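You operate a simulated robot arm through the tools that you are given. There is no shell and no other tool. Be economical: measure what you need, move in short steps, check, and stop when the job is done.

You are at the controls of a simulated two-armed robot. One attempt, no reset.

Task
Fill the basin to the blue band, wash the dirty pink pad in it, then drain it.
Fine: put the pad back and leave the red lever on CLOSED.
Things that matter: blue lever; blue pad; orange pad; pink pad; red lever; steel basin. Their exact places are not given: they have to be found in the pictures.

Only the result counts: the job must be done as asked and must still hold three seconds after the hand-in. Knocking over, shifting, dropping, spilling or breaking anything else fails it.

Robot
Two 7-joint arms with two-finger parallel grippers on one trunk, on a base that drives. Base frame: it is fixed to the floor where the robot stands at the start and does not move with it; the origin is under the middle of the robot, x ahead of it, y to its left, z up; the surface under the hand at the start is at about z = 800. Readings come in mm, degrees, newtons and seconds.
The left shoulder is at the start at [70, 133, 1201], the right one opposite. With the tool pointing down near the work surface each hand reaches from about 100 to 640 mm from the robot's upright axis, wherever it stands, measured 20 degrees to its own side. Places, roughly: blue lever [800, -200, 1200]; red lever [600, 0, 900]; steel basin [700, -100, 900]. Payload 1.57 kg a hand.
Tool frame (each hand has its own): the origin (TCP) lies between the finger pads and is the grasp point; the fingertips stand 30 mm ahead of it; z points along the fingers, y is the line along which they close. The gripper opens to 80 mm. The fingers are 17 mm wide and 12 mm thick; the gripper's body (40 by 82 mm) begins 80 mm behind the TCP.
Orientation is that of the tool frame in the base frame, as a unit quaternion [w, x, y, z]. With the fingers straight down and closing along the base's y, the tool's x points along the base's -x, its y along +y and its z along -z.

Tools
- The arms move only by the tool arm_command. It takes "left_steps", "right_steps" or both (then of equal length, played together; a hand with none holds still); each is a list of rows, each a list of 7 numbers: the opening, from 0 (shut) to 1 (fully open), then the shift along the tool's x, y, z in mm, then the turn, a rotation vector about the tool's x, y, z in degrees. In form: [[gripper, dx, dy, dz, rx, ry, rz], ...]. A call has 1 to 8 rows; each row is the pose to reach, as a shift and turn from the pose commanded when the call began, along the tool's axes at that moment. Each row takes 0.2 s and may step no farther than 50 mm and 8.6 degrees from the row before; otherwise, or with a gripper value out of range, the whole call is refused. Where a pose cannot be reached the arm comes as near as it can. A force on the tool above 60 N (or 10 N above the force at the start of the call, whichever is more), or a blocked arm, ends the call early, and 0.2 s more pass. The fingers move at their own pace (about 153 mm/s each) and stop on an object; they squeeze with about 27 N. The grip force told is the motor's: it shows also when the fingers shut on nothing. Time passes only in rows, and 0.2 s behind the last, so rows that repeat a pose let the fingers close. The reply holds the time, the measured pose of the TCP, the force on the tool along the base axes, the opening and the grip force, in the units named above and with some noise, with the torque about the TCP (base axes, N m) and any sound that the robot's microphone picked up.
- Cameras (640 x 400 px; columns grow to the right, rows downward): "scene" is now at [133.5, -39.6, 1437.8]; the picture's right is [-0.41, -0.91, 0.00], its down [-0.45, 0.20, -0.87] and it looks along [0.79, -0.36, -0.50] (base axes); focal length 221 px, centre (320, 200). "left" rides on the left gripper at [72, 7, -122] in its tool frame; the picture's right is [-0.09, 1.00, 0.00], its down [-0.84, -0.08, -0.54] and it looks along [-0.54, -0.05, 0.84] (tool axes); focal length 238 px, centre (320, 200). "right" rides on the right gripper at [72, -7, -122] in its tool frame; the picture's right is [0.09, 1.00, 0.00], its down [-0.84, 0.08, -0.54] and it looks along [-0.54, 0.05, 0.84] (tool axes); focal length 238 px, centre (320, 200).
- camera(camera): a new picture of that camera. No time passes.
- raise_lower(by): slides the trunk up (or, below 0, down) by that many mm; the arms and the scene camera ride with it, the base frame stays. It gives what a move gives, with no picture.
- drive_base(legs): drives the robot by 1 to 6 legs, each [ahead, left, turn to the left] in mm, mm and degrees, along the robot's own axes; the way and the turn of a leg run together, so that a leg with both is an arc; at most 1500 mm and 180 degrees a leg. The arms and the cameras ride along, it lands a little off, and it stops where it bumps. It gives what a move gives.
- aim_head(pan, tilt): turns the head with the scene camera to pan (to the left, within 86 degrees either way) and tilt (down, from -29 to 69), counted from straight ahead of the robot. It gives what a move gives.
- probe_pixels(camera, pixels): there is no depth. For up to 12 entries [column, row, z] of the newest picture of that camera ("zoom" is the newest enlarged one), the place [x, y] in the base frame at which the ray of that pixel passes the height z, good to about 2 mm. No time passes.
- zoom(camera, box): a new picture of the part [left, top, right, bottom] of that camera's present view, enlarged. No time passes.
- finish_job(): hands the job in; it is judged then, once.

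Keep the steps short. Do not move on a guess: measure, check each grasp and each placing, and mend mistakes. In all there are 80 turns and 78 pictures (those below and enlarged ones count). Leave the grippers open and the arms clear of the work at the hand-in unless told otherwise, and finish with a single line.

The tools are called after ">>>" as a command line: name --argument value ..., lists and objects as JSON in quotes. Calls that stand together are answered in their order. arm_command: Moves the arms, as the interface text tells. Its arguments: {"type":"object","properties":{"left_steps":{"type":"array","items":{"type":"array","items":{"type":"number"}}},"right_steps":{"type":"array","items":{"type":"array","items":{"type":"number"}}}},"required":[]} The other tools are called the same way: raise_lower (by) slides the trunk up or down; drive_base (legs) drives the base; aim_head (pan, tilt) turns the head that bears the scene camera; camera (camera) takes a picture; probe_pixels (camera, pixels) gives the place at which the rays of pixels pass given heights; zoom (camera, box) takes an enlarged picture of a part of a camera's view; finish_job () hands the job in.

At the start:

```text
time: 0.0
left_tcp_pos: [389.4, -1.4, 1321.5]
left_ee_rot: [-0.001, 0.0, 1.0, 0.0]
left_wrist_force: [0.2, -0.1, 0.3]
left_ft_torque: [0.03, 0.03, 0.0]
left_gripper_width: 80.1
left_gripper_force: 0.1
right_tcp_pos: [333.0, -430.6, 1352.5]
right_ee_rot: [0.0, -0.001, 1.0, 0.0]
right_wrist_force: [0.4, -0.8, 0.4]
right_ft_torque: [-0.02, -0.02, -0.01]
right_gripper_width: 79.8
right_gripper_force: 0.0
trunk travel left (down, up): [-775.0, 165.0]
robot x, y, heading: [0.7, 0.7, -0.1]
head pan, tilt: [-24.4, 29.7]
```

scene: 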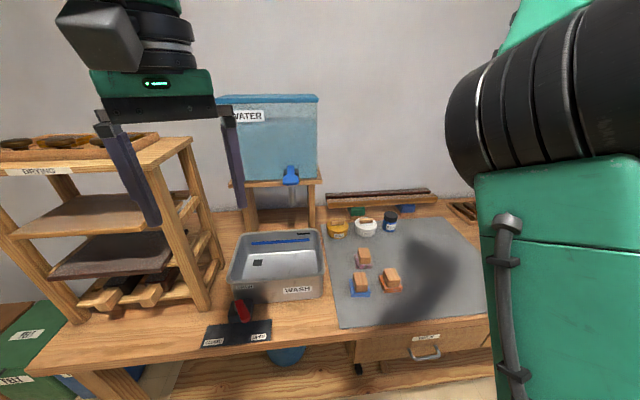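
right: 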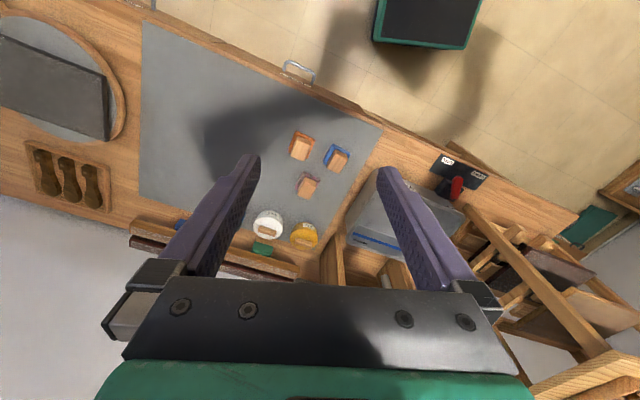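
left: 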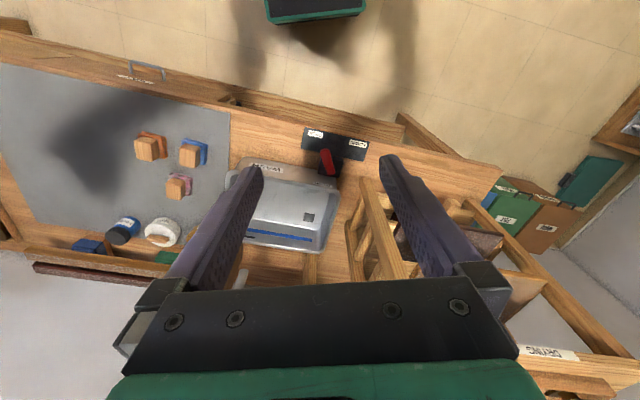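

I see the basin near (278,265), the red lever at (242,310), the blue tap at (290,175) and the pads at (360,275). I'll zoom in on these first.

>>> zoom --camera "scene" --box '[190, 220, 350, 350]'

>>> zoom --camera "scene" --box '[320, 180, 480, 310]'

>>> zoom --camera "scene" --box '[210, 80, 350, 250]'

```text
3.08 times, centred on (270, 285) of scene
```

zoom: 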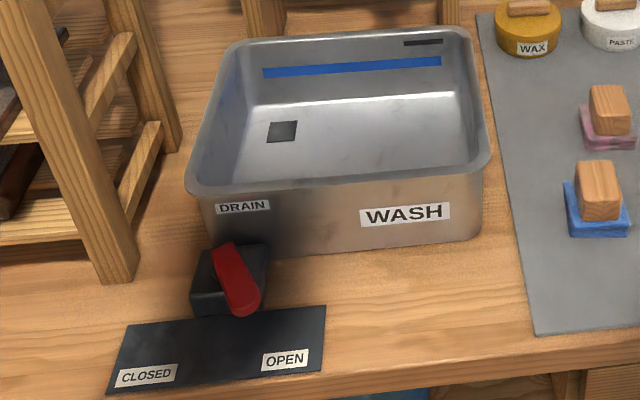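

```text
3.08 times, centred on (400, 245) of scene
```

zoom: 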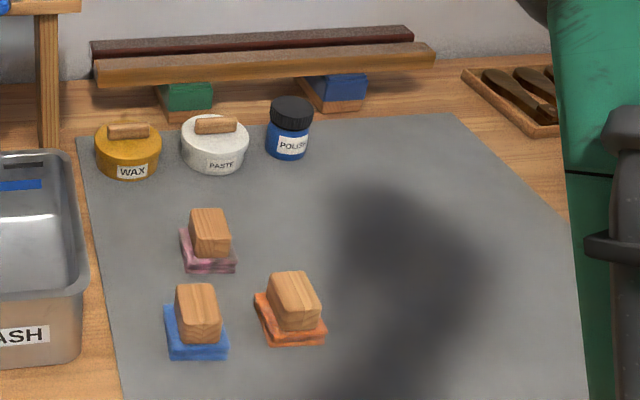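

```text
2.35 times, centred on (280, 165) of scene
```

zoom: 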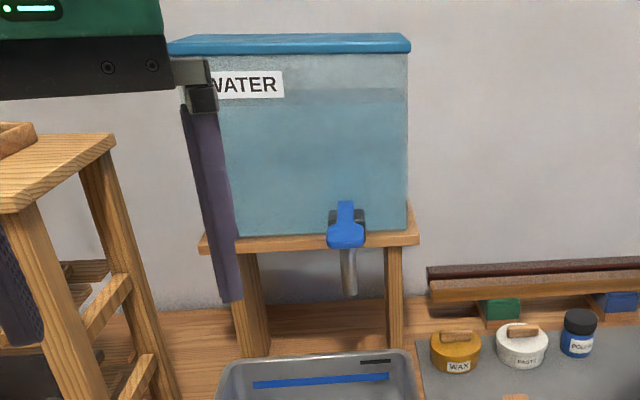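

I'll locate the lever plate labels in two cameras to confirm the table height, then the basin corners and pads.

>>> probe_pixels --camera "scene" --pixels '[[258.6, 337, 800], [213, 342, 800], [245.6, 320.7, 860], [239.2, 301.2, 870], [227.8, 281.8, 900], [324.5, 272, 900], [240.8, 234.7, 900], [318.7, 231.4, 900], [320.3, 296.4, 800], [364, 263, 815], [360, 292, 815], [391, 289, 815]]'

>>> probe_pixels --camera "left" --pixels '[[315, 133, 800], [357, 143, 800], [180, 187, 850], [193, 155, 850], [150, 149, 850], [327, 155, 870], [334, 173, 870]]'

>>> zoom --camera "left" --box '[210, 110, 400, 260]'

>>> zoom --camera "left" --box '[100, 110, 260, 220]'

```text
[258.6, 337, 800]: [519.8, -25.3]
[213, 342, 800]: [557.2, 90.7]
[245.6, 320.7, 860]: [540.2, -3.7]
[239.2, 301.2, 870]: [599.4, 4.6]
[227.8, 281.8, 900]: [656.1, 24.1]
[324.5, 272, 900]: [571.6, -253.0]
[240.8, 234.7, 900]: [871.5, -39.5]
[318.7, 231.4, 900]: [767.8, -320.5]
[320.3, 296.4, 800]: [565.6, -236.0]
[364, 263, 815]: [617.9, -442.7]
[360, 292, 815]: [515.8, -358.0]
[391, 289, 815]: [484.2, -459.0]
```

```text
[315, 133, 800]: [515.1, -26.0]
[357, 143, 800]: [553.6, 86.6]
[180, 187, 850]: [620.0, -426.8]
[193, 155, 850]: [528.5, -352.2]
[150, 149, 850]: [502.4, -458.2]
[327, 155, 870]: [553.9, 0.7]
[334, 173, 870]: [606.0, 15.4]
```

```text
2.67 times, centred on (305, 185) of left
```

zoom: 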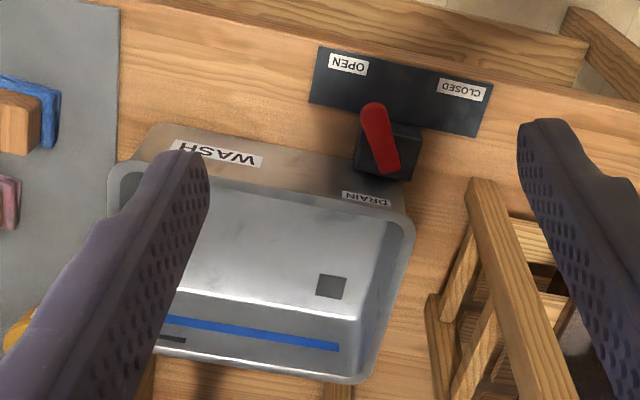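

```text
3.64 times, centred on (180, 165) of left
```

zoom: 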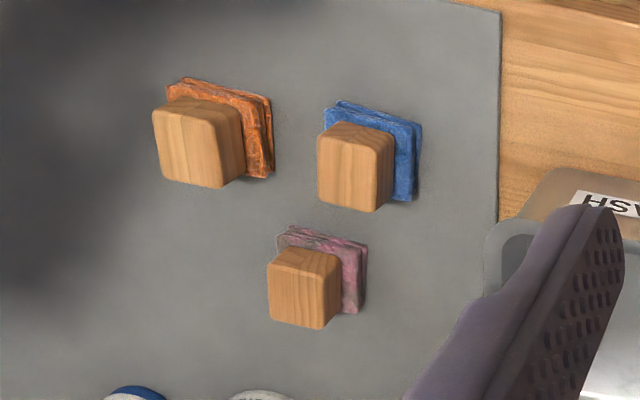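

Table height z=800 agrees in both cameras. The bench is turned about -18° relative to me, and the red lever now points close to OPEN. I'll turn square to the bench and move closer, with the arms high and clear.

>>> drive_base --legs '[[0, 0, -18.3], [160, 20, 0]]'

>>> aim_head --pan 0 --tilt 35

>>> camera --camera "scene"

>>> camera --camera "right"

>>> camera --camera "left"

```text
time: 2.4
left_tcp_pos: [523.5, -149.8, 1322.5]
left_ee_rot: [0.001, 0.156, 0.988, 0.0]
left_wrist_force: [-1.0, -0.7, 0.6]
left_ft_torque: [0.0, -0.07, 0.04]
left_gripper_width: 80.3
left_gripper_force: 0.1
right_tcp_pos: [336.6, -541.8, 1352.8]
right_ee_rot: [0.002, 0.157, 0.988, -0.001]
right_wrist_force: [-0.7, 0.5, -0.3]
right_ft_torque: [0.0, -0.03, -0.01]
right_gripper_width: 80.1
right_gripper_force: 0.0
trunk travel left (down, up): [-775.0, 165.0]
robot x, y, heading: [156.3, -31.0, -18.3]
head pan, tilt: [-24.4, 29.7]
```

```text
time: 3.3
left_tcp_pos: [528.4, -150.7, 1322.5]
left_ee_rot: [0.0, 0.156, 0.988, 0.001]
left_wrist_force: [0.5, 0.9, 0.1]
left_ft_torque: [-0.02, 0.06, -0.03]
left_gripper_width: 79.9
left_gripper_force: 0.0
right_tcp_pos: [339.5, -541.8, 1352.2]
right_ee_rot: [-0.001, 0.156, 0.988, 0.001]
right_wrist_force: [0.5, -0.4, 0.3]
right_ft_torque: [-0.01, 0.01, -0.02]
right_gripper_width: 80.1
right_gripper_force: 0.1
trunk travel left (down, up): [-775.0, 165.0]
robot x, y, heading: [158.8, -29.0, -18.2]
head pan, tilt: [0.0, 35.0]
```

```text
69 pictures are left
```

scene: 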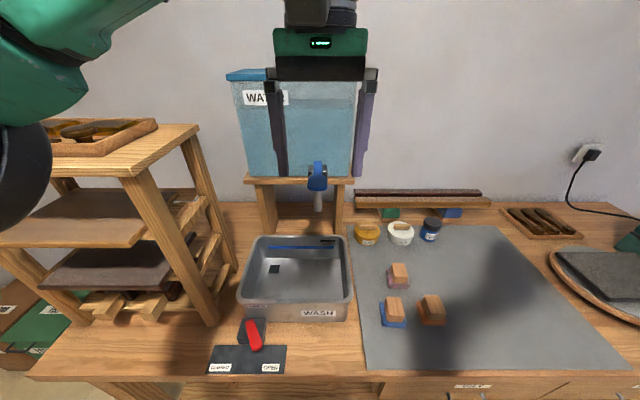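

```text
68 pictures are left
```

right: 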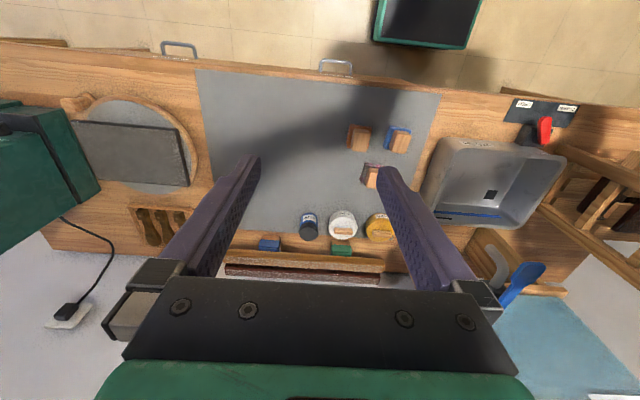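

```text
67 pictures are left
```

left: 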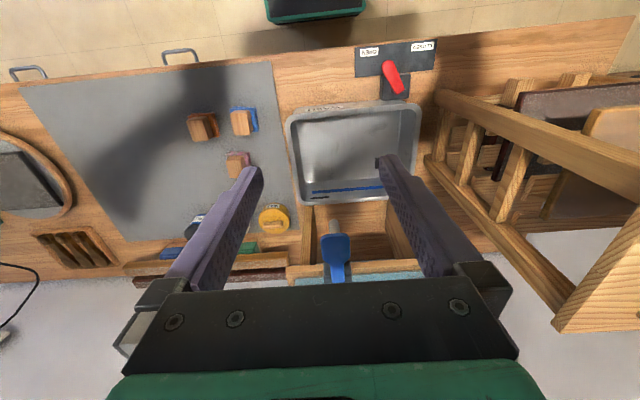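

Now I'll zoom in on the tap from the scene, left and right cameras to see its shape and triangulate it.

>>> zoom --camera "scene" --box '[270, 140, 370, 230]'

>>> zoom --camera "left" --box '[280, 40, 450, 290]'

>>> zoom --camera "right" --box '[440, 90, 600, 320]'

>>> zoom --camera "scene" --box '[210, 220, 360, 380]'

```text
4.44 times, centred on (320, 185) of scene
```

zoom: 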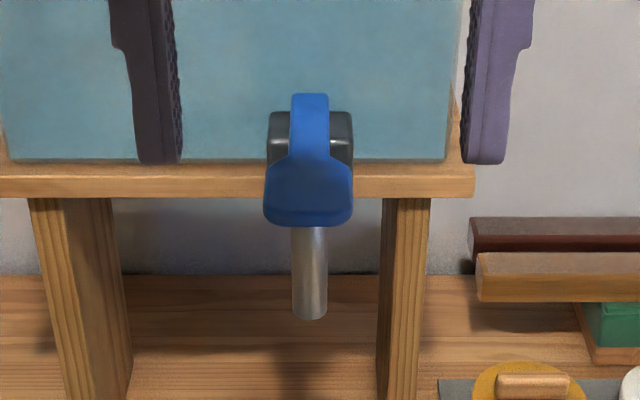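

```text
1.60 times, centred on (365, 165) of left
```

zoom: 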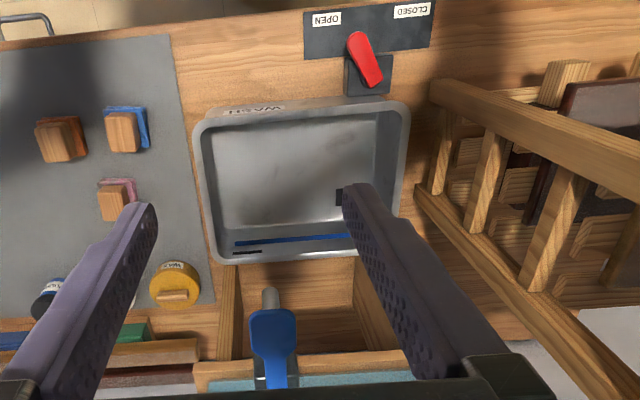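

```text
1.74 times, centred on (520, 205) of right
```

zoom: 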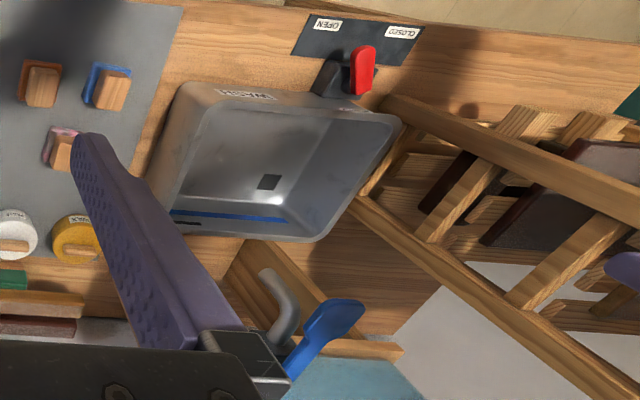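

```text
2.50 times, centred on (285, 300) of scene
```

zoom: 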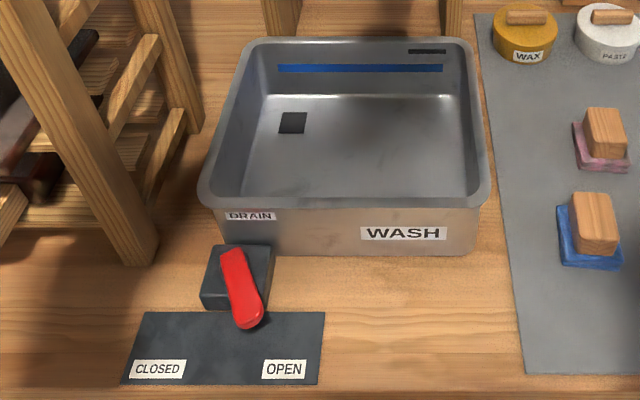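

Triangulating the tap's paddle tip and root, and the spout, with heights to compare across cameras.

>>> probe_pixels --camera "scene" --pixels '[[317.3, 189, 1050], [317.3, 189, 1100], [317.3, 189, 1150], [317.3, 189, 1200], [317.3, 211.6, 1000], [317.3, 211.6, 1050], [317.3, 211.6, 1100], [317.3, 162, 1100], [317.3, 162, 1150]]'

>>> probe_pixels --camera "left" --pixels '[[335, 233.8, 1050], [335, 233.8, 1100], [335, 233.8, 1150], [335, 233.8, 1200], [332.5, 222.5, 1000], [332.5, 222.5, 1050], [332.5, 222.5, 1100], [336.9, 280, 1100], [336.9, 280, 1150]]'

>>> probe_pixels --camera "right" --pixels '[[544, 265, 1050], [544, 265, 1100], [544, 265, 1150], [544, 265, 1200], [488.4, 245.2, 1000], [488.4, 245.2, 1050], [488.4, 245.2, 1100], [502.8, 305.6, 1100], [502.8, 305.6, 1150]]'

```text
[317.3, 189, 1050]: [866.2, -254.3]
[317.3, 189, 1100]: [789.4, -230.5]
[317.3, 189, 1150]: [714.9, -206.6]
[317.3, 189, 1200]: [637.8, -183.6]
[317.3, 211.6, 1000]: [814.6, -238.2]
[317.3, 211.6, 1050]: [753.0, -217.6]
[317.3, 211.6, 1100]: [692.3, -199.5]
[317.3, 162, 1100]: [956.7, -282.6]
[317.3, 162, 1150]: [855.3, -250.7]
```

```text
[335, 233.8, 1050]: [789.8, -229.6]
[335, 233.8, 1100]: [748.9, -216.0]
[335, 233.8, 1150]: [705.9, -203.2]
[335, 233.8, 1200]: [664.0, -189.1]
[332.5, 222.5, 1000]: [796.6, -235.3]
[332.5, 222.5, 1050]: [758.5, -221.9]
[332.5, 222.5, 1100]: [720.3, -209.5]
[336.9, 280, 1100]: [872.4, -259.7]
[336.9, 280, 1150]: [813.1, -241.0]
```

```text
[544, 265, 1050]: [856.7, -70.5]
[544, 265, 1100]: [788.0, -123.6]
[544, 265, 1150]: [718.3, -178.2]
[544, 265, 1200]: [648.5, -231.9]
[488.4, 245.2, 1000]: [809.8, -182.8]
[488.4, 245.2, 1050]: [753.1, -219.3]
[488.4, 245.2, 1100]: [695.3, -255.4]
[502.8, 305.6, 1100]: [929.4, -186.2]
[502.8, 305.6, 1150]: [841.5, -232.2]
```

Paddle tip is ≈ (697,-198,1163) and the spout outlet ≈ (755,-219,1048). Next I'll measure the basin rim, red lever and pads.

>>> probe_pixels --camera "scene" --pixels '[[236.2, 298, 900], [353, 298, 900], [255, 238, 900], [345, 238, 900], [256.6, 347.6, 860], [256.6, 347.6, 880], [249, 323, 860], [249, 323, 880], [400, 283, 840], [400, 265, 840], [394, 302, 840], [394, 319, 800]]'

>>> probe_pixels --camera "left" --pixels '[[420, 105.6, 900], [286.9, 115, 900], [303.8, 203.8, 900], [388, 66, 860], [388, 66, 880], [397, 90, 860], [397, 90, 880], [237, 166, 840], [205, 127, 840], [241, 123, 840]]'

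>>> zoom --camera "left" --box '[340, 30, 450, 120]'

>>> zoom --camera "scene" --box '[365, 250, 455, 335]'

```text
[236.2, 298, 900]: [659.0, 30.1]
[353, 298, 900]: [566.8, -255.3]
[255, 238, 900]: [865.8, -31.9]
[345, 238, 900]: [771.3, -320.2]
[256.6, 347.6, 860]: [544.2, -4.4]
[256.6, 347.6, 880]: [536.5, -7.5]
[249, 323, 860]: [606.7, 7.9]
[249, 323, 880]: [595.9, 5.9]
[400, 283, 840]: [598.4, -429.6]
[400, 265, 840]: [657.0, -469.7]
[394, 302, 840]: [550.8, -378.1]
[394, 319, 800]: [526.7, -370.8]
```

```text
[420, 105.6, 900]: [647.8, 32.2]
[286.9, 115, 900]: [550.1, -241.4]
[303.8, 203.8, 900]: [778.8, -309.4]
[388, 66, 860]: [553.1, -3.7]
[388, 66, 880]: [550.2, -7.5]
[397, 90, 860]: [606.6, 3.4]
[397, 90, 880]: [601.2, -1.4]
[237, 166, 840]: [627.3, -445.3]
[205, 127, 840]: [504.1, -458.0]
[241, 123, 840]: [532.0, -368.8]
```

```text
4.44 times, centred on (395, 75) of left
```

zoom: 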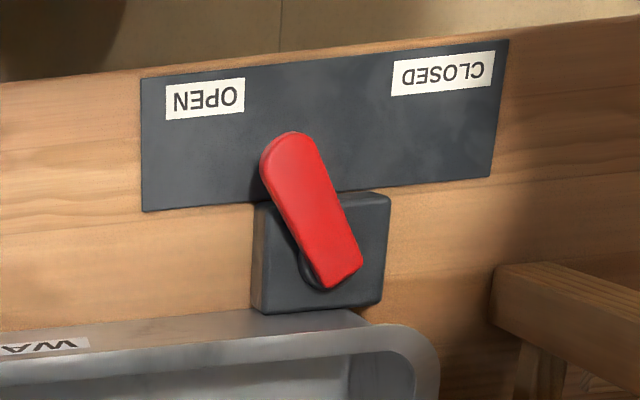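

```text
4.71 times, centred on (410, 292) of scene
```

zoom: 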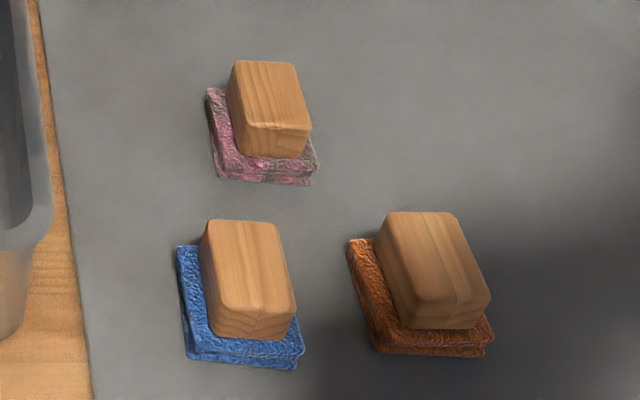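

I'll check the clearance to the rack on the left before lowering the left hand to the red lever.

>>> probe_pixels --camera "scene" --pixels '[[198, 126, 1150], [198, 126, 1200], [122, 176, 1150], [122, 176, 1200], [215, 325, 800], [236, 268, 800], [243, 320, 850], [270, 320, 850], [236, 342, 800]]'

>>> probe_pixels --camera "left" --pixels '[[555, 330, 1150], [437, 92, 1100], [437, 92, 1150], [425, 160, 800], [379, 73, 850], [411, 72, 850]]'

```text
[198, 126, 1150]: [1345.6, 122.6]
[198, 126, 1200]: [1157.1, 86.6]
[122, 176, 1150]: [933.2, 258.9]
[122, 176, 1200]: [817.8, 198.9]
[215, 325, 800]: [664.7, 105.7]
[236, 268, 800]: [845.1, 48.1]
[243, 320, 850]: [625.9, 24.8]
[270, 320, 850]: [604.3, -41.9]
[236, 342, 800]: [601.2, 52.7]
```

```text
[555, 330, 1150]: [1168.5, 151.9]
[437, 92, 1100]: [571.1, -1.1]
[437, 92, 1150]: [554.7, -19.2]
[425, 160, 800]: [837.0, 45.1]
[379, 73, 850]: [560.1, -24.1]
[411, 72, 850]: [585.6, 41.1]
```

The rack post is at about 286 mm left, clear of my path. I'll bring the left hand, with fingers shut, to a point beside the lever on its OPEN side, in steps.

>>> arm_command --left_steps '[[0, 8, 35, 30, 0, 0, 0], [0, 16, 70, 65, 0, 0, 0], [0, 23, 100, 100, 0, 0, 0], [0, 23, 100, 150, 0, 0, 0], [0, 23, 100, 200, 0, 0, 0], [0, 23, 100, 250, 0, 0, 0], [0, 23, 100, 300, 0, 0, 0], [0, 23, 100, 350, 0, 0, 0]]'

>>> camera --camera "left"

>>> camera --camera "scene"

```text
refused: row 2 steps farther than a row can; nothing moved
```

```text
60 pictures are left
```

left: 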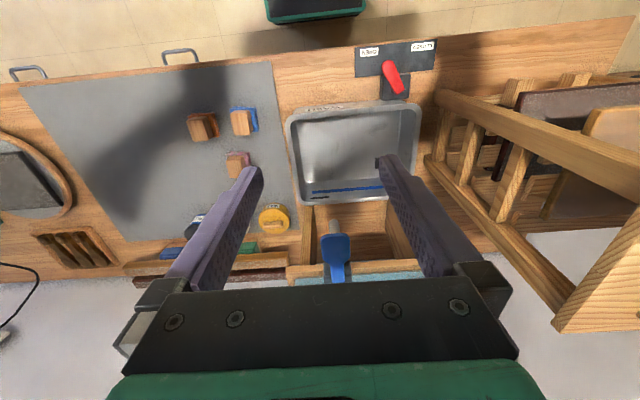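

```text
59 pictures are left
```

scene: 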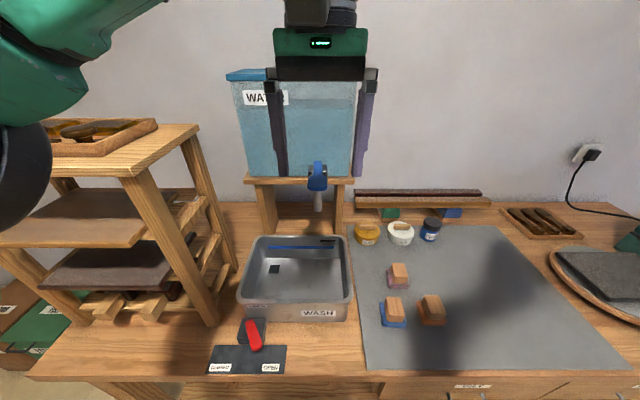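

That call was refused because the row step was too long, so I'm sending smaller steps.

>>> arm_command --left_steps '[[0, 8, 35, 25, 0, 0, 0], [0, 16, 65, 55, 0, 0, 0], [0, 23, 100, 85, 0, 0, 0], [0, 23, 100, 134, 0, 0, 0], [0, 23, 100, 183, 0, 0, 0], [0, 23, 100, 232, 0, 0, 0], [0, 23, 100, 281, 0, 0, 0], [0, 23, 100, 330, 0, 0, 0]]'

>>> camera --camera "left"

>>> camera --camera "scene"

```text
time: 5.1
left_tcp_pos: [536.9, -49.3, 991.7]
left_ee_rot: [0.001, 0.157, 0.988, 0.0]
left_wrist_force: [0.1, 0.5, 0.5]
left_ft_torque: [0.01, -0.03, -0.02]
left_gripper_width: 0.1
left_gripper_force: 21.0
right_tcp_pos: [340.9, -542.1, 1353.7]
right_ee_rot: [-0.001, 0.156, 0.988, 0.001]
right_wrist_force: [-0.6, 0.3, -1.4]
right_ft_torque: [0.0, 0.02, 0.0]
right_gripper_width: 79.9
right_gripper_force: 0.1
trunk travel left (down, up): [-775.0, 165.0]
robot x, y, heading: [153.7, -31.9, -17.9]
head pan, tilt: [0.0, 35.0]
```

```text
58 pictures are left
```

left: 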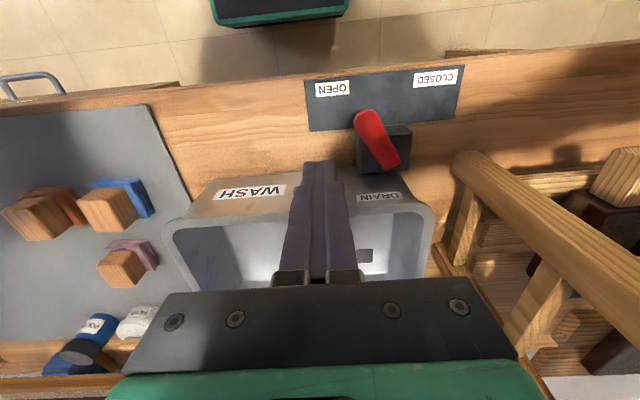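

```text
57 pictures are left
```

scene: 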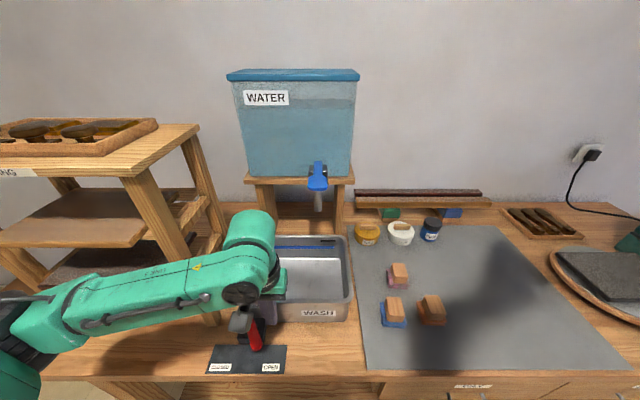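

I'll re-measure the lever and its block from this closer view.

>>> probe_pixels --camera "left" --pixels '[[368, 114, 870], [368, 114, 850], [388, 162, 870], [388, 162, 850], [360, 138, 840], [410, 130, 840], [312, 190, 900], [400, 168, 840]]'

>>> probe_pixels --camera "scene" --pixels '[[256, 348, 840], [256, 348, 860], [248, 320, 860], [248, 320, 840]]'

>>> zoom --camera "left" --box '[270, 60, 430, 210]'

```text
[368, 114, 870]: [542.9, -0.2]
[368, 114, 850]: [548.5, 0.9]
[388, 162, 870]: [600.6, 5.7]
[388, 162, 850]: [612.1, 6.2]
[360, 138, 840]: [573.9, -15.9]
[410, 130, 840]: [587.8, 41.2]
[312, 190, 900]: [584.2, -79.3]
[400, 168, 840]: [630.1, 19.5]
```

```text
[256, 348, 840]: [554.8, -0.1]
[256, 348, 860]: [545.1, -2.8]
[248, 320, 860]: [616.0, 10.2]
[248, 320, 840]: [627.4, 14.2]
```

```text
2.67 times, centred on (350, 135) of left
```

zoom: 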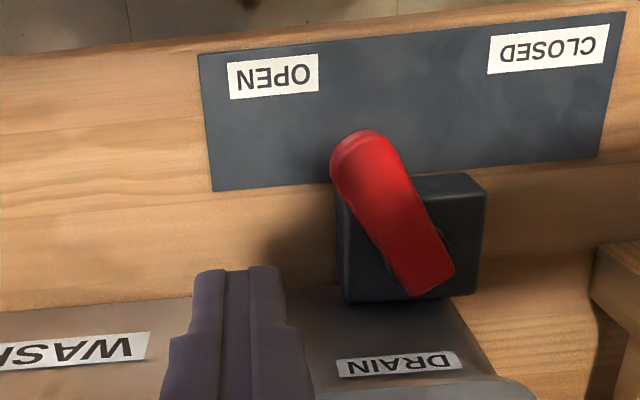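

Lever tip ≈ (546,-1,858), and my fingers are 48 mm to its OPEN side and clear of the block. I'll lower to TCP z≈866 and start pushing left.

>>> arm_command --left_steps '[[0, 0, 0, 45, 0, 0, 0], [0, 0, 0, 90, 0, 0, 0], [0, 0, 0, 126, 0, 0, 0], [0, 0, 15, 126, 0, 0, 0], [0, 0, 30, 126, 0, 0, 0], [0, 0, 42, 126, 0, 0, 0], [0, 0, 54, 126, 0, 0, 0]]'

>>> camera --camera "left"

```text
time: 6.7
left_tcp_pos: [554.0, 4.0, 866.1]
left_ee_rot: [0.001, 0.156, 0.988, 0.0]
left_wrist_force: [0.1, -0.1, -0.1]
left_ft_torque: [-0.02, 0.04, -0.01]
left_gripper_width: 0.0
left_gripper_force: 20.8
right_tcp_pos: [341.3, -541.7, 1352.5]
right_ee_rot: [0.0, 0.156, 0.988, -0.001]
right_wrist_force: [0.4, 0.2, -0.8]
right_ft_torque: [-0.02, 0.0, 0.01]
right_gripper_width: 80.2
right_gripper_force: 0.0
trunk travel left (down, up): [-775.0, 165.0]
robot x, y, heading: [154.8, -29.7, -18.0]
head pan, tilt: [0.0, 35.0]
```

```text
55 pictures are left
```

left: 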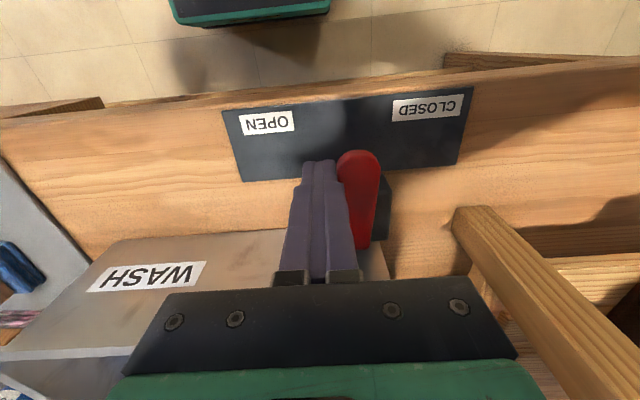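

The lever is turning and is now near the middle with little force. I'll keep pushing toward CLOSED, watching for the stop.

>>> arm_command --left_steps '[[0, 0, 10, 0, 0, 0, 0], [0, 0, 20, 0, 0, 0, 0], [0, 0, 28, 0, 0, 0, 0], [0, 0, 34, 0, 0, 0, 0]]'

>>> camera --camera "left"

```text
time: 7.7
left_tcp_pos: [559.5, 23.8, 867.0]
left_ee_rot: [-0.002, 0.161, 0.987, -0.002]
left_wrist_force: [-11.5, -35.7, -9.9]
left_ft_torque: [-0.47, 0.25, -0.29]
left_gripper_width: 0.2
left_gripper_force: 21.7
right_tcp_pos: [336.2, -553.7, 1347.8]
right_ee_rot: [0.001, 0.158, 0.987, 0.004]
right_wrist_force: [-0.1, -0.4, -0.4]
right_ft_torque: [0.04, 0.03, -0.02]
right_gripper_width: 80.0
right_gripper_force: 0.0
trunk travel left (down, up): [-775.0, 165.0]
robot x, y, heading: [155.5, -32.5, -18.1]
head pan, tilt: [0.0, 35.0]
```

```text
54 pictures are left
```

left: 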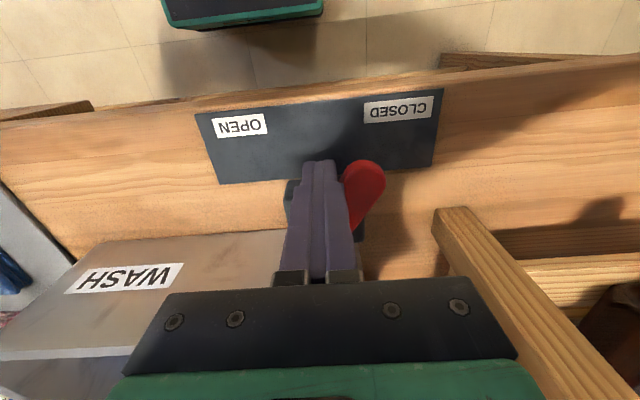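

The lever hit its stop on the CLOSED side (37 N). I'll back the left hand off, raise it and pull it back toward me. Meanwhile the right hand shuts its fingers and starts moving to the middle, above the tap's height.

>>> arm_command --left_steps '[[0, 0, -10, 0, 0, 0, 0], [0, 0, -22, 0, 0, 0, 0], [0, 0, -22, -45, 0, 0, 0], [0, 0, -22, -90, 0, 0, 0], [0, 25, -5, -125, 0, 0, 0], [0, 60, 10, -150, 0, 0, 0], [0, 90, 30, -170, 0, 0, 0], [0, 110, 50, -180, 0, 0, 0]]' --right_steps '[[0, 0, 45, 0, 0, 0, 0], [0, 0, 90, 0, 0, 0, 0], [0, 0, 135, 0, 0, 0, 0], [0, 0, 180, 0, 0, 0, 0], [0, 0, 225, 0, 0, 0, 0], [0, 0, 270, 0, 0, 0, 0], [0, 0, 315, 0, 0, 0, 0], [0, 0, 360, 0, 0, 0, 0]]'

>>> camera --camera "scene"

>>> camera --camera "right"

```text
time: 9.5
left_tcp_pos: [546.4, 70.7, 1029.2]
left_ee_rot: [-0.001, 0.156, 0.988, 0.001]
left_wrist_force: [0.0, 0.5, -0.6]
left_ft_torque: [-0.06, -0.01, -0.01]
left_gripper_width: 0.0
left_gripper_force: 21.7
left hand out of reach, approached as far as the arm can: row 6, 7, 8
right_tcp_pos: [490.8, -278.7, 1356.1]
right_ee_rot: [-0.003, 0.157, 0.987, 0.014]
right_wrist_force: [-0.1, 0.0, -0.6]
right_ft_torque: [-0.02, 0.02, 0.01]
right_gripper_width: 0.1
right_gripper_force: 21.3
right hand out of reach, approached as far as the arm can: row 4, 5, 6, 7, 8
trunk travel left (down, up): [-775.0, 165.0]
robot x, y, heading: [156.3, -31.0, -17.8]
head pan, tilt: [0.0, 35.0]
```

```text
53 pictures are left
```

scene: 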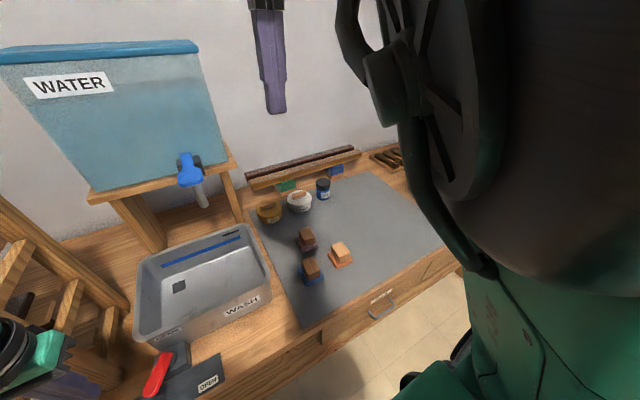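

```text
52 pictures are left
```

right: 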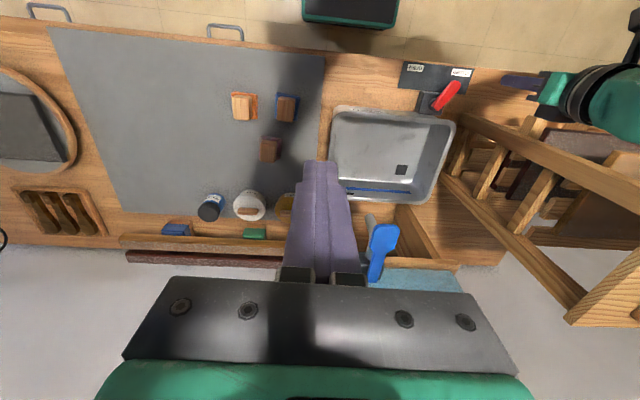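

The red lever is now clearly toward CLOSED. The right elbow is folding against my head camera because that pose is too near, so I'll move the right hand forward and see.

>>> arm_command --right_steps '[[0, -30, -30, 0, 0, 0, 0], [0, -70, -40, 0, 0, 0, 0], [0, -110, -40, 0, 0, 0, 0]]'

>>> camera --camera "scene"

```text
time: 10.3
left_tcp_pos: [548.2, 69.8, 1028.1]
left_ee_rot: [-0.001, 0.157, 0.988, 0.0]
left_wrist_force: [0.4, 1.1, 0.7]
left_ft_torque: [0.01, 0.04, 0.01]
left_gripper_width: 0.2
left_gripper_force: 21.2
right_tcp_pos: [545.6, -324.8, 1342.2]
right_ee_rot: [0.001, 0.157, 0.988, -0.002]
right_wrist_force: [0.0, 0.2, -0.9]
right_ft_torque: [-0.01, 0.01, -0.01]
right_gripper_width: 0.0
right_gripper_force: 21.4
right hand out of reach, approached as far as the arm can: row 2, 3
trunk travel left (down, up): [-775.0, 165.0]
robot x, y, heading: [153.8, -27.0, -18.1]
head pan, tilt: [0.0, 35.0]
```

```text
51 pictures are left
```

scene: 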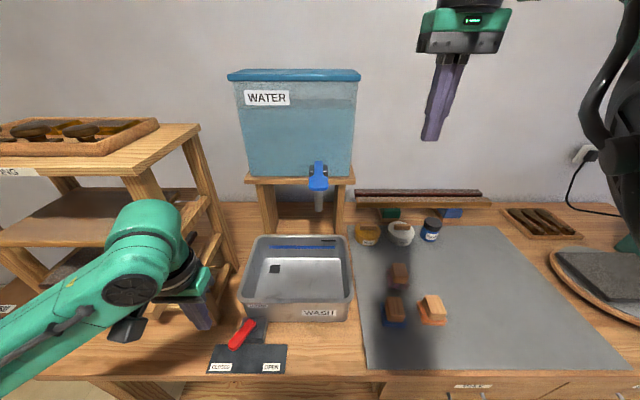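

Vision is restored. The right arm is near its reach limit at this height, so I'll raise the trunk by 130 mm.

>>> raise_lower --by 130

>>> arm_command --right_steps '[[0, 0, 0, 45, 0, 0, 0], [0, 0, 0, 90, 0, 0, 0], [0, 0, 0, 135, 0, 0, 0], [0, -5, 30, 170, 0, 0, 0], [0, -10, 65, 195, 0, 0, 0], [0, -15, 100, 215, 0, 0, 0], [0, -20, 135, 215, 0, 0, 0]]'

>>> camera --camera "right"

>>> camera --camera "scene"

```text
time: 11.9
left_tcp_pos: [546.5, 66.9, 1159.7]
left_ee_rot: [-0.001, 0.156, 0.988, 0.001]
left_wrist_force: [-0.5, -0.5, -0.1]
left_ft_torque: [-0.02, 0.03, 0.0]
left_gripper_width: 0.1
left_gripper_force: 21.3
right_tcp_pos: [544.1, -328.5, 1471.6]
right_ee_rot: [0.0, 0.156, 0.988, 0.001]
right_wrist_force: [-0.4, -0.1, -0.2]
right_ft_torque: [0.03, 0.0, -0.02]
right_gripper_width: 0.0
right_gripper_force: 21.0
trunk travel left (down, up): [-905.0, 35.0]
robot x, y, heading: [156.5, -29.5, -18.0]
head pan, tilt: [0.0, 35.0]
```

```text
time: 13.5
left_tcp_pos: [547.7, 68.9, 1158.7]
left_ee_rot: [0.0, 0.156, 0.988, -0.001]
left_wrist_force: [0.1, 0.0, 0.3]
left_ft_torque: [0.01, -0.03, 0.01]
left_gripper_width: 0.0
left_gripper_force: 21.2
right_tcp_pos: [658.0, -275.4, 1289.7]
right_ee_rot: [0.0, 0.16, 0.987, 0.002]
right_wrist_force: [-0.1, 0.1, 0.0]
right_ft_torque: [0.0, 0.0, 0.01]
right_gripper_width: 0.0
right_gripper_force: 21.3
right hand out of reach, approached as far as the arm can: row 3, 4, 5, 6, 7
trunk travel left (down, up): [-905.0, 35.0]
robot x, y, heading: [156.0, -28.5, -18.0]
head pan, tilt: [0.0, 35.0]
```

```text
50 pictures are left
```

right: 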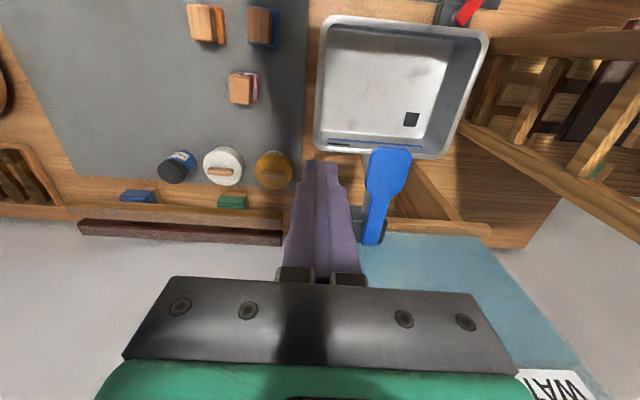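

```text
49 pictures are left
```

scene: 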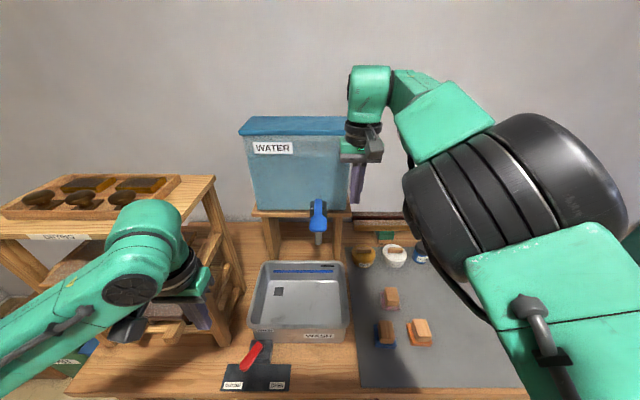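

The hand isn't comfortable reaching across the middle. I'll shift the base 130 mm to the left so the tap lies on the right arm's own side. The right hand clears the tap, with tips at 1260 against 1163, and the left hand stays in front of the rack.

>>> drive_base --legs '[[0, 130, 0]]'

>>> camera --camera "right"

```text
time: 14.8
left_tcp_pos: [586.7, 187.4, 1160.9]
left_ee_rot: [-0.001, 0.157, 0.988, 0.001]
left_wrist_force: [0.2, -0.5, -0.7]
left_ft_torque: [0.03, 0.01, -0.04]
left_gripper_width: 0.0
left_gripper_force: 21.6
right_tcp_pos: [697.2, -157.2, 1291.1]
right_ee_rot: [0.0, 0.16, 0.987, 0.004]
right_wrist_force: [0.3, -0.2, -0.4]
right_ft_torque: [0.02, -0.02, -0.02]
right_gripper_width: 0.0
right_gripper_force: 21.4
trunk travel left (down, up): [-905.0, 35.0]
robot x, y, heading: [193.4, 94.4, -17.8]
head pan, tilt: [0.0, 35.0]
```

```text
48 pictures are left
```

right: 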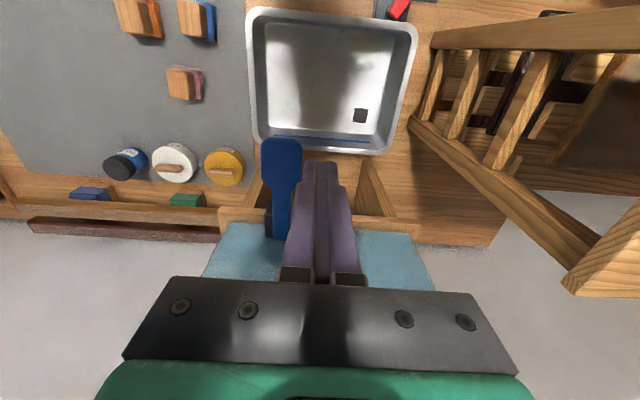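

I'll locate the paddle's tip and shaft from this near view.

>>> probe_pixels --camera "right" --pixels '[[281, 140, 1163], [281, 160, 1163], [265, 150, 1163], [299, 150, 1163], [282, 200, 1170], [280, 235, 1175]]'

>>> zoom --camera "right" --box '[220, 110, 380, 260]'

```text
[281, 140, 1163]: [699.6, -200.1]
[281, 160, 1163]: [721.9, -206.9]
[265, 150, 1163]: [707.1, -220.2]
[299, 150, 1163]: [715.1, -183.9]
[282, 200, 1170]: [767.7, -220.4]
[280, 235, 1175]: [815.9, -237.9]
```

```text
2.67 times, centred on (300, 185) of right
```

zoom: 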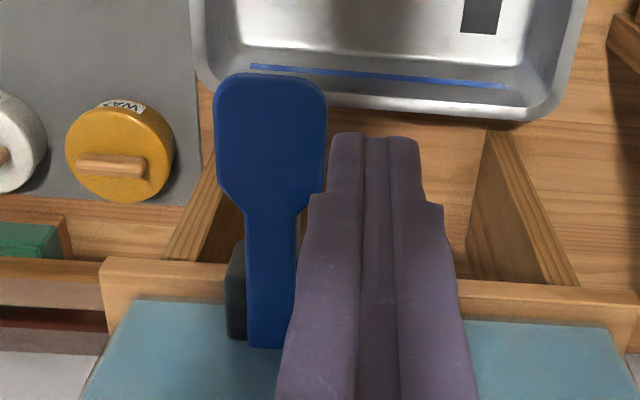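

The paddle is about 38 mm wide, level, and centred at (710,-203). I'll place the shut right fingertips above it, then check.

>>> arm_command --right_steps '[[0, -10, -20, 0, 0, 0, 0], [0, -20, -40, 0, 0, 0, 0], [0, -20, -40, 0, 0, 0, 0]]'

```text
time: 15.6
left_tcp_pos: [587.8, 191.2, 1158.8]
left_ee_rot: [-0.001, 0.157, 0.988, 0.0]
left_wrist_force: [0.0, -0.5, -0.3]
left_ft_torque: [-0.02, 0.02, 0.0]
left_gripper_width: 0.0
left_gripper_force: 21.6
right_tcp_pos: [704.2, -197.2, 1290.3]
right_ee_rot: [0.0, 0.16, 0.987, 0.002]
right_wrist_force: [-0.2, 0.6, 0.0]
right_ft_torque: [-0.03, 0.02, 0.03]
right_gripper_width: 0.0
right_gripper_force: 21.0
trunk travel left (down, up): [-905.0, 35.0]
robot x, y, heading: [196.9, 94.6, -17.8]
head pan, tilt: [0.0, 35.0]
```

Over the paddle. I'll lower to just above it, then press a little and feel for force.

>>> arm_command --right_steps '[[0, 0, -2, 40, 0, 0, 0], [0, 0, -2, 80, 0, 0, 0], [0, 0, -2, 90, 0, 0, 0], [0, 0, -2, 98, 0, 0, 0], [0, 0, -2, 106, 0, 0, 0]]'

>>> camera --camera "right"

>>> camera --camera "scene"

```text
time: 16.8
left_tcp_pos: [586.5, 190.8, 1159.2]
left_ee_rot: [-0.001, 0.158, 0.987, 0.0]
left_wrist_force: [-0.1, 0.8, -0.1]
left_ft_torque: [0.02, -0.04, 0.02]
left_gripper_width: 0.0
left_gripper_force: 21.1
right_tcp_pos: [702.0, -198.8, 1184.0]
right_ee_rot: [-0.001, 0.16, 0.987, 0.003]
right_wrist_force: [-0.4, 0.4, 0.6]
right_ft_torque: [-0.05, 0.03, 0.01]
right_gripper_width: 0.2
right_gripper_force: 21.5
trunk travel left (down, up): [-905.0, 35.0]
robot x, y, heading: [192.6, 90.6, -17.9]
head pan, tilt: [0.0, 35.0]
```

```text
46 pictures are left
```

right: 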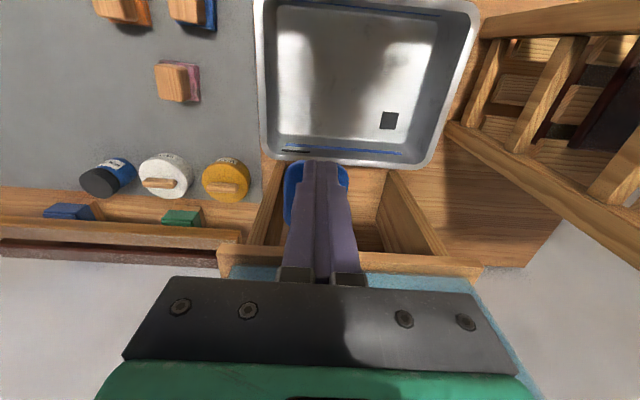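

```text
45 pictures are left
```

scene: 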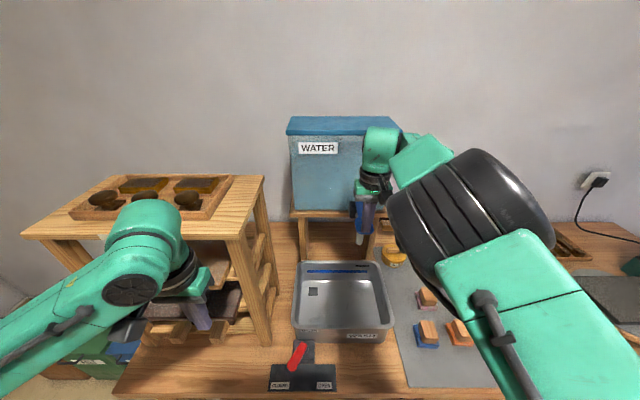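

No force yet. I'll keep pressing down slowly, with an eye on force and sound.

>>> arm_command --right_steps '[[0, 0, 0, 6, 0, 0, 0], [0, 0, 0, 12, 0, 0, 0], [0, 0, 0, 18, 0, 0, 0], [0, 0, 0, 18, 0, 0, 0]]'

>>> zoom --camera "scene" --box '[270, 180, 430, 350]'

```text
time: 17.8
left_tcp_pos: [585.7, 191.1, 1161.1]
left_ee_rot: [0.0, 0.157, 0.988, 0.0]
left_wrist_force: [-0.2, 1.0, 0.1]
left_ft_torque: [-0.03, 0.01, 0.04]
left_gripper_width: 0.0
left_gripper_force: 21.3
right_tcp_pos: [702.8, -199.8, 1169.1]
right_ee_rot: [0.003, 0.16, 0.987, 0.002]
right_wrist_force: [2.3, -2.3, 16.5]
right_ft_torque: [-0.08, -0.17, 0.03]
right_gripper_width: 0.0
right_gripper_force: 21.5
trunk travel left (down, up): [-905.0, 35.0]
robot x, y, heading: [192.6, 93.1, -18.0]
head pan, tilt: [0.0, 35.0]
```

```text
2.35 times, centred on (350, 265) of scene
```

zoom: 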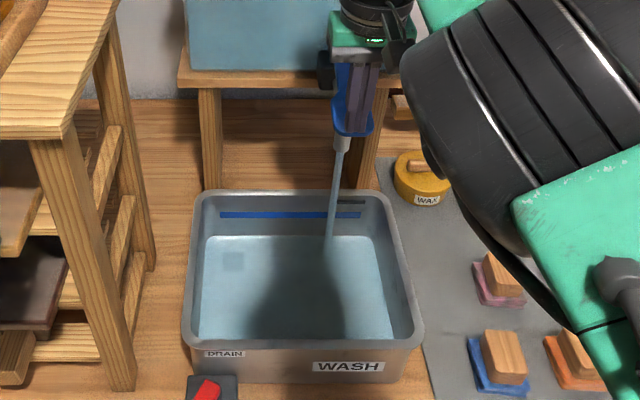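

Water is running into the basin with about 16 N on the paddle. I'll hold for 0.4 s more and look again.

>>> arm_command --right_steps '[[0, 0, 0, 0, 0, 0, 0], [0, 0, 0, 0, 0, 0, 0]]'

>>> zoom --camera "scene" --box '[290, 250, 400, 345]'

```text
time: 18.4
left_tcp_pos: [583.6, 191.3, 1159.4]
left_ee_rot: [0.001, 0.158, 0.988, 0.0]
left_wrist_force: [0.4, -0.7, 0.1]
left_ft_torque: [0.0, 0.02, 0.02]
left_gripper_width: 0.0
left_gripper_force: 21.6
right_tcp_pos: [703.4, -199.1, 1168.9]
right_ee_rot: [0.003, 0.161, 0.987, 0.002]
right_wrist_force: [2.9, -2.1, 20.6]
right_ft_torque: [-0.1, -0.25, -0.03]
right_gripper_width: 0.1
right_gripper_force: 21.7
trunk travel left (down, up): [-905.0, 35.0]
robot x, y, heading: [196.7, 90.6, -18.0]
head pan, tilt: [0.0, 35.0]
```

```text
4.21 times, centred on (345, 298) of scene
```

zoom: 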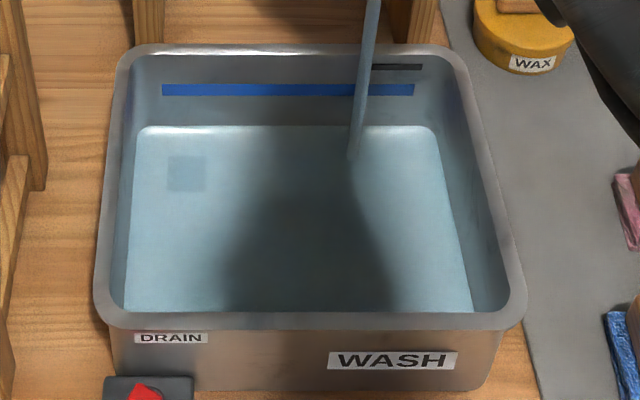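

Filling gently, with the edge still well under the band. I'll hold for 1 s more.

>>> arm_command --right_steps '[[0, 0, 0, 0, 0, 0, 0], [0, 0, 0, 0, 0, 0, 0], [0, 0, 0, 0, 0, 0, 0], [0, 0, 0, 0, 0, 0, 0]]'

>>> zoom --camera "scene" --box '[290, 250, 400, 345]'

```text
time: 19.4
left_tcp_pos: [584.3, 190.2, 1159.9]
left_ee_rot: [0.001, 0.157, 0.988, 0.0]
left_wrist_force: [0.0, 0.9, -0.3]
left_ft_torque: [0.0, -0.01, -0.03]
left_gripper_width: 0.0
left_gripper_force: 21.5
right_tcp_pos: [701.3, -199.5, 1167.3]
right_ee_rot: [0.001, 0.16, 0.987, 0.003]
right_wrist_force: [3.2, -2.2, 23.1]
right_ft_torque: [-0.14, -0.32, -0.03]
right_gripper_width: 0.0
right_gripper_force: 21.1
trunk travel left (down, up): [-905.0, 35.0]
robot x, y, heading: [195.2, 90.2, -17.9]
head pan, tilt: [0.0, 35.0]
```

```text
4.21 times, centred on (345, 298) of scene
```

zoom: 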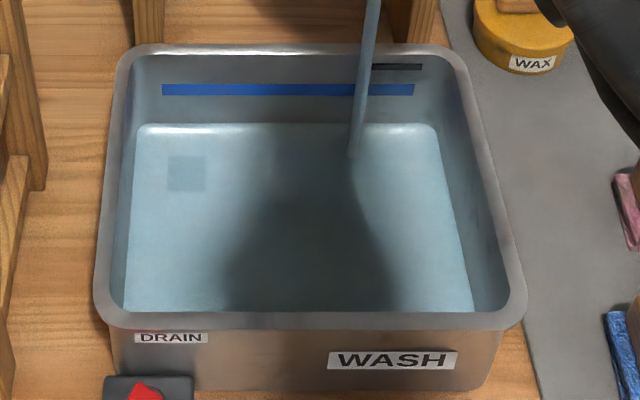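

The level rises ~2.5 px/s and the band's middle is about 33 px above it. I'll hold for several seconds, then look.

>>> arm_command --right_steps '[[0, 0, 0, 0, 0, 0, 0], [0, 0, 0, 0, 0, 0, 0], [0, 0, 0, 0, 0, 0, 0], [0, 0, 0, 0, 0, 0, 0], [0, 0, 0, 0, 0, 0, 0], [0, 0, 0, 0, 0, 0, 0], [0, 0, 0, 0, 0, 0, 0], [0, 0, 0, 0, 0, 0, 0]]'

>>> arm_command --right_steps '[[0, 0, 0, 0, 0, 0, 0], [0, 0, 0, 0, 0, 0, 0], [0, 0, 0, 0, 0, 0, 0], [0, 0, 0, 0, 0, 0, 0], [0, 0, 0, 0, 0, 0, 0], [0, 0, 0, 0, 0, 0, 0], [0, 0, 0, 0, 0, 0, 0], [0, 0, 0, 0, 0, 0, 0]]'

>>> zoom --camera "scene" --box '[290, 250, 400, 345]'

```text
time: 21.2
left_tcp_pos: [583.8, 192.2, 1161.2]
left_ee_rot: [0.001, 0.157, 0.988, 0.0]
left_wrist_force: [-0.7, -0.4, 0.2]
left_ft_torque: [0.01, 0.03, 0.0]
left_gripper_width: 0.0
left_gripper_force: 21.1
right_tcp_pos: [702.1, -198.3, 1168.6]
right_ee_rot: [0.001, 0.16, 0.987, 0.003]
right_wrist_force: [2.9, -2.0, 23.1]
right_ft_torque: [-0.11, -0.26, -0.01]
right_gripper_width: 0.0
right_gripper_force: 21.2
trunk travel left (down, up): [-905.0, 35.0]
robot x, y, heading: [196.2, 98.3, -17.8]
head pan, tilt: [0.0, 35.0]
```

```text
time: 23.0
left_tcp_pos: [584.2, 191.5, 1160.5]
left_ee_rot: [0.001, 0.157, 0.988, 0.0]
left_wrist_force: [-0.4, -0.3, -0.5]
left_ft_torque: [0.0, -0.04, 0.01]
left_gripper_width: 0.1
left_gripper_force: 21.4
right_tcp_pos: [701.4, -198.6, 1168.0]
right_ee_rot: [0.002, 0.161, 0.987, 0.002]
right_wrist_force: [2.7, -1.4, 22.4]
right_ft_torque: [-0.15, -0.28, 0.0]
right_gripper_width: 0.0
right_gripper_force: 20.5
trunk travel left (down, up): [-905.0, 35.0]
robot x, y, heading: [195.0, 91.5, -18.0]
head pan, tilt: [0.0, 35.0]
```

```text
4.21 times, centred on (345, 298) of scene
```

zoom: 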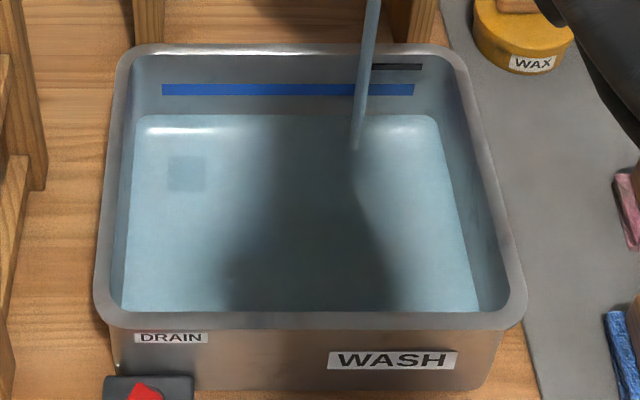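

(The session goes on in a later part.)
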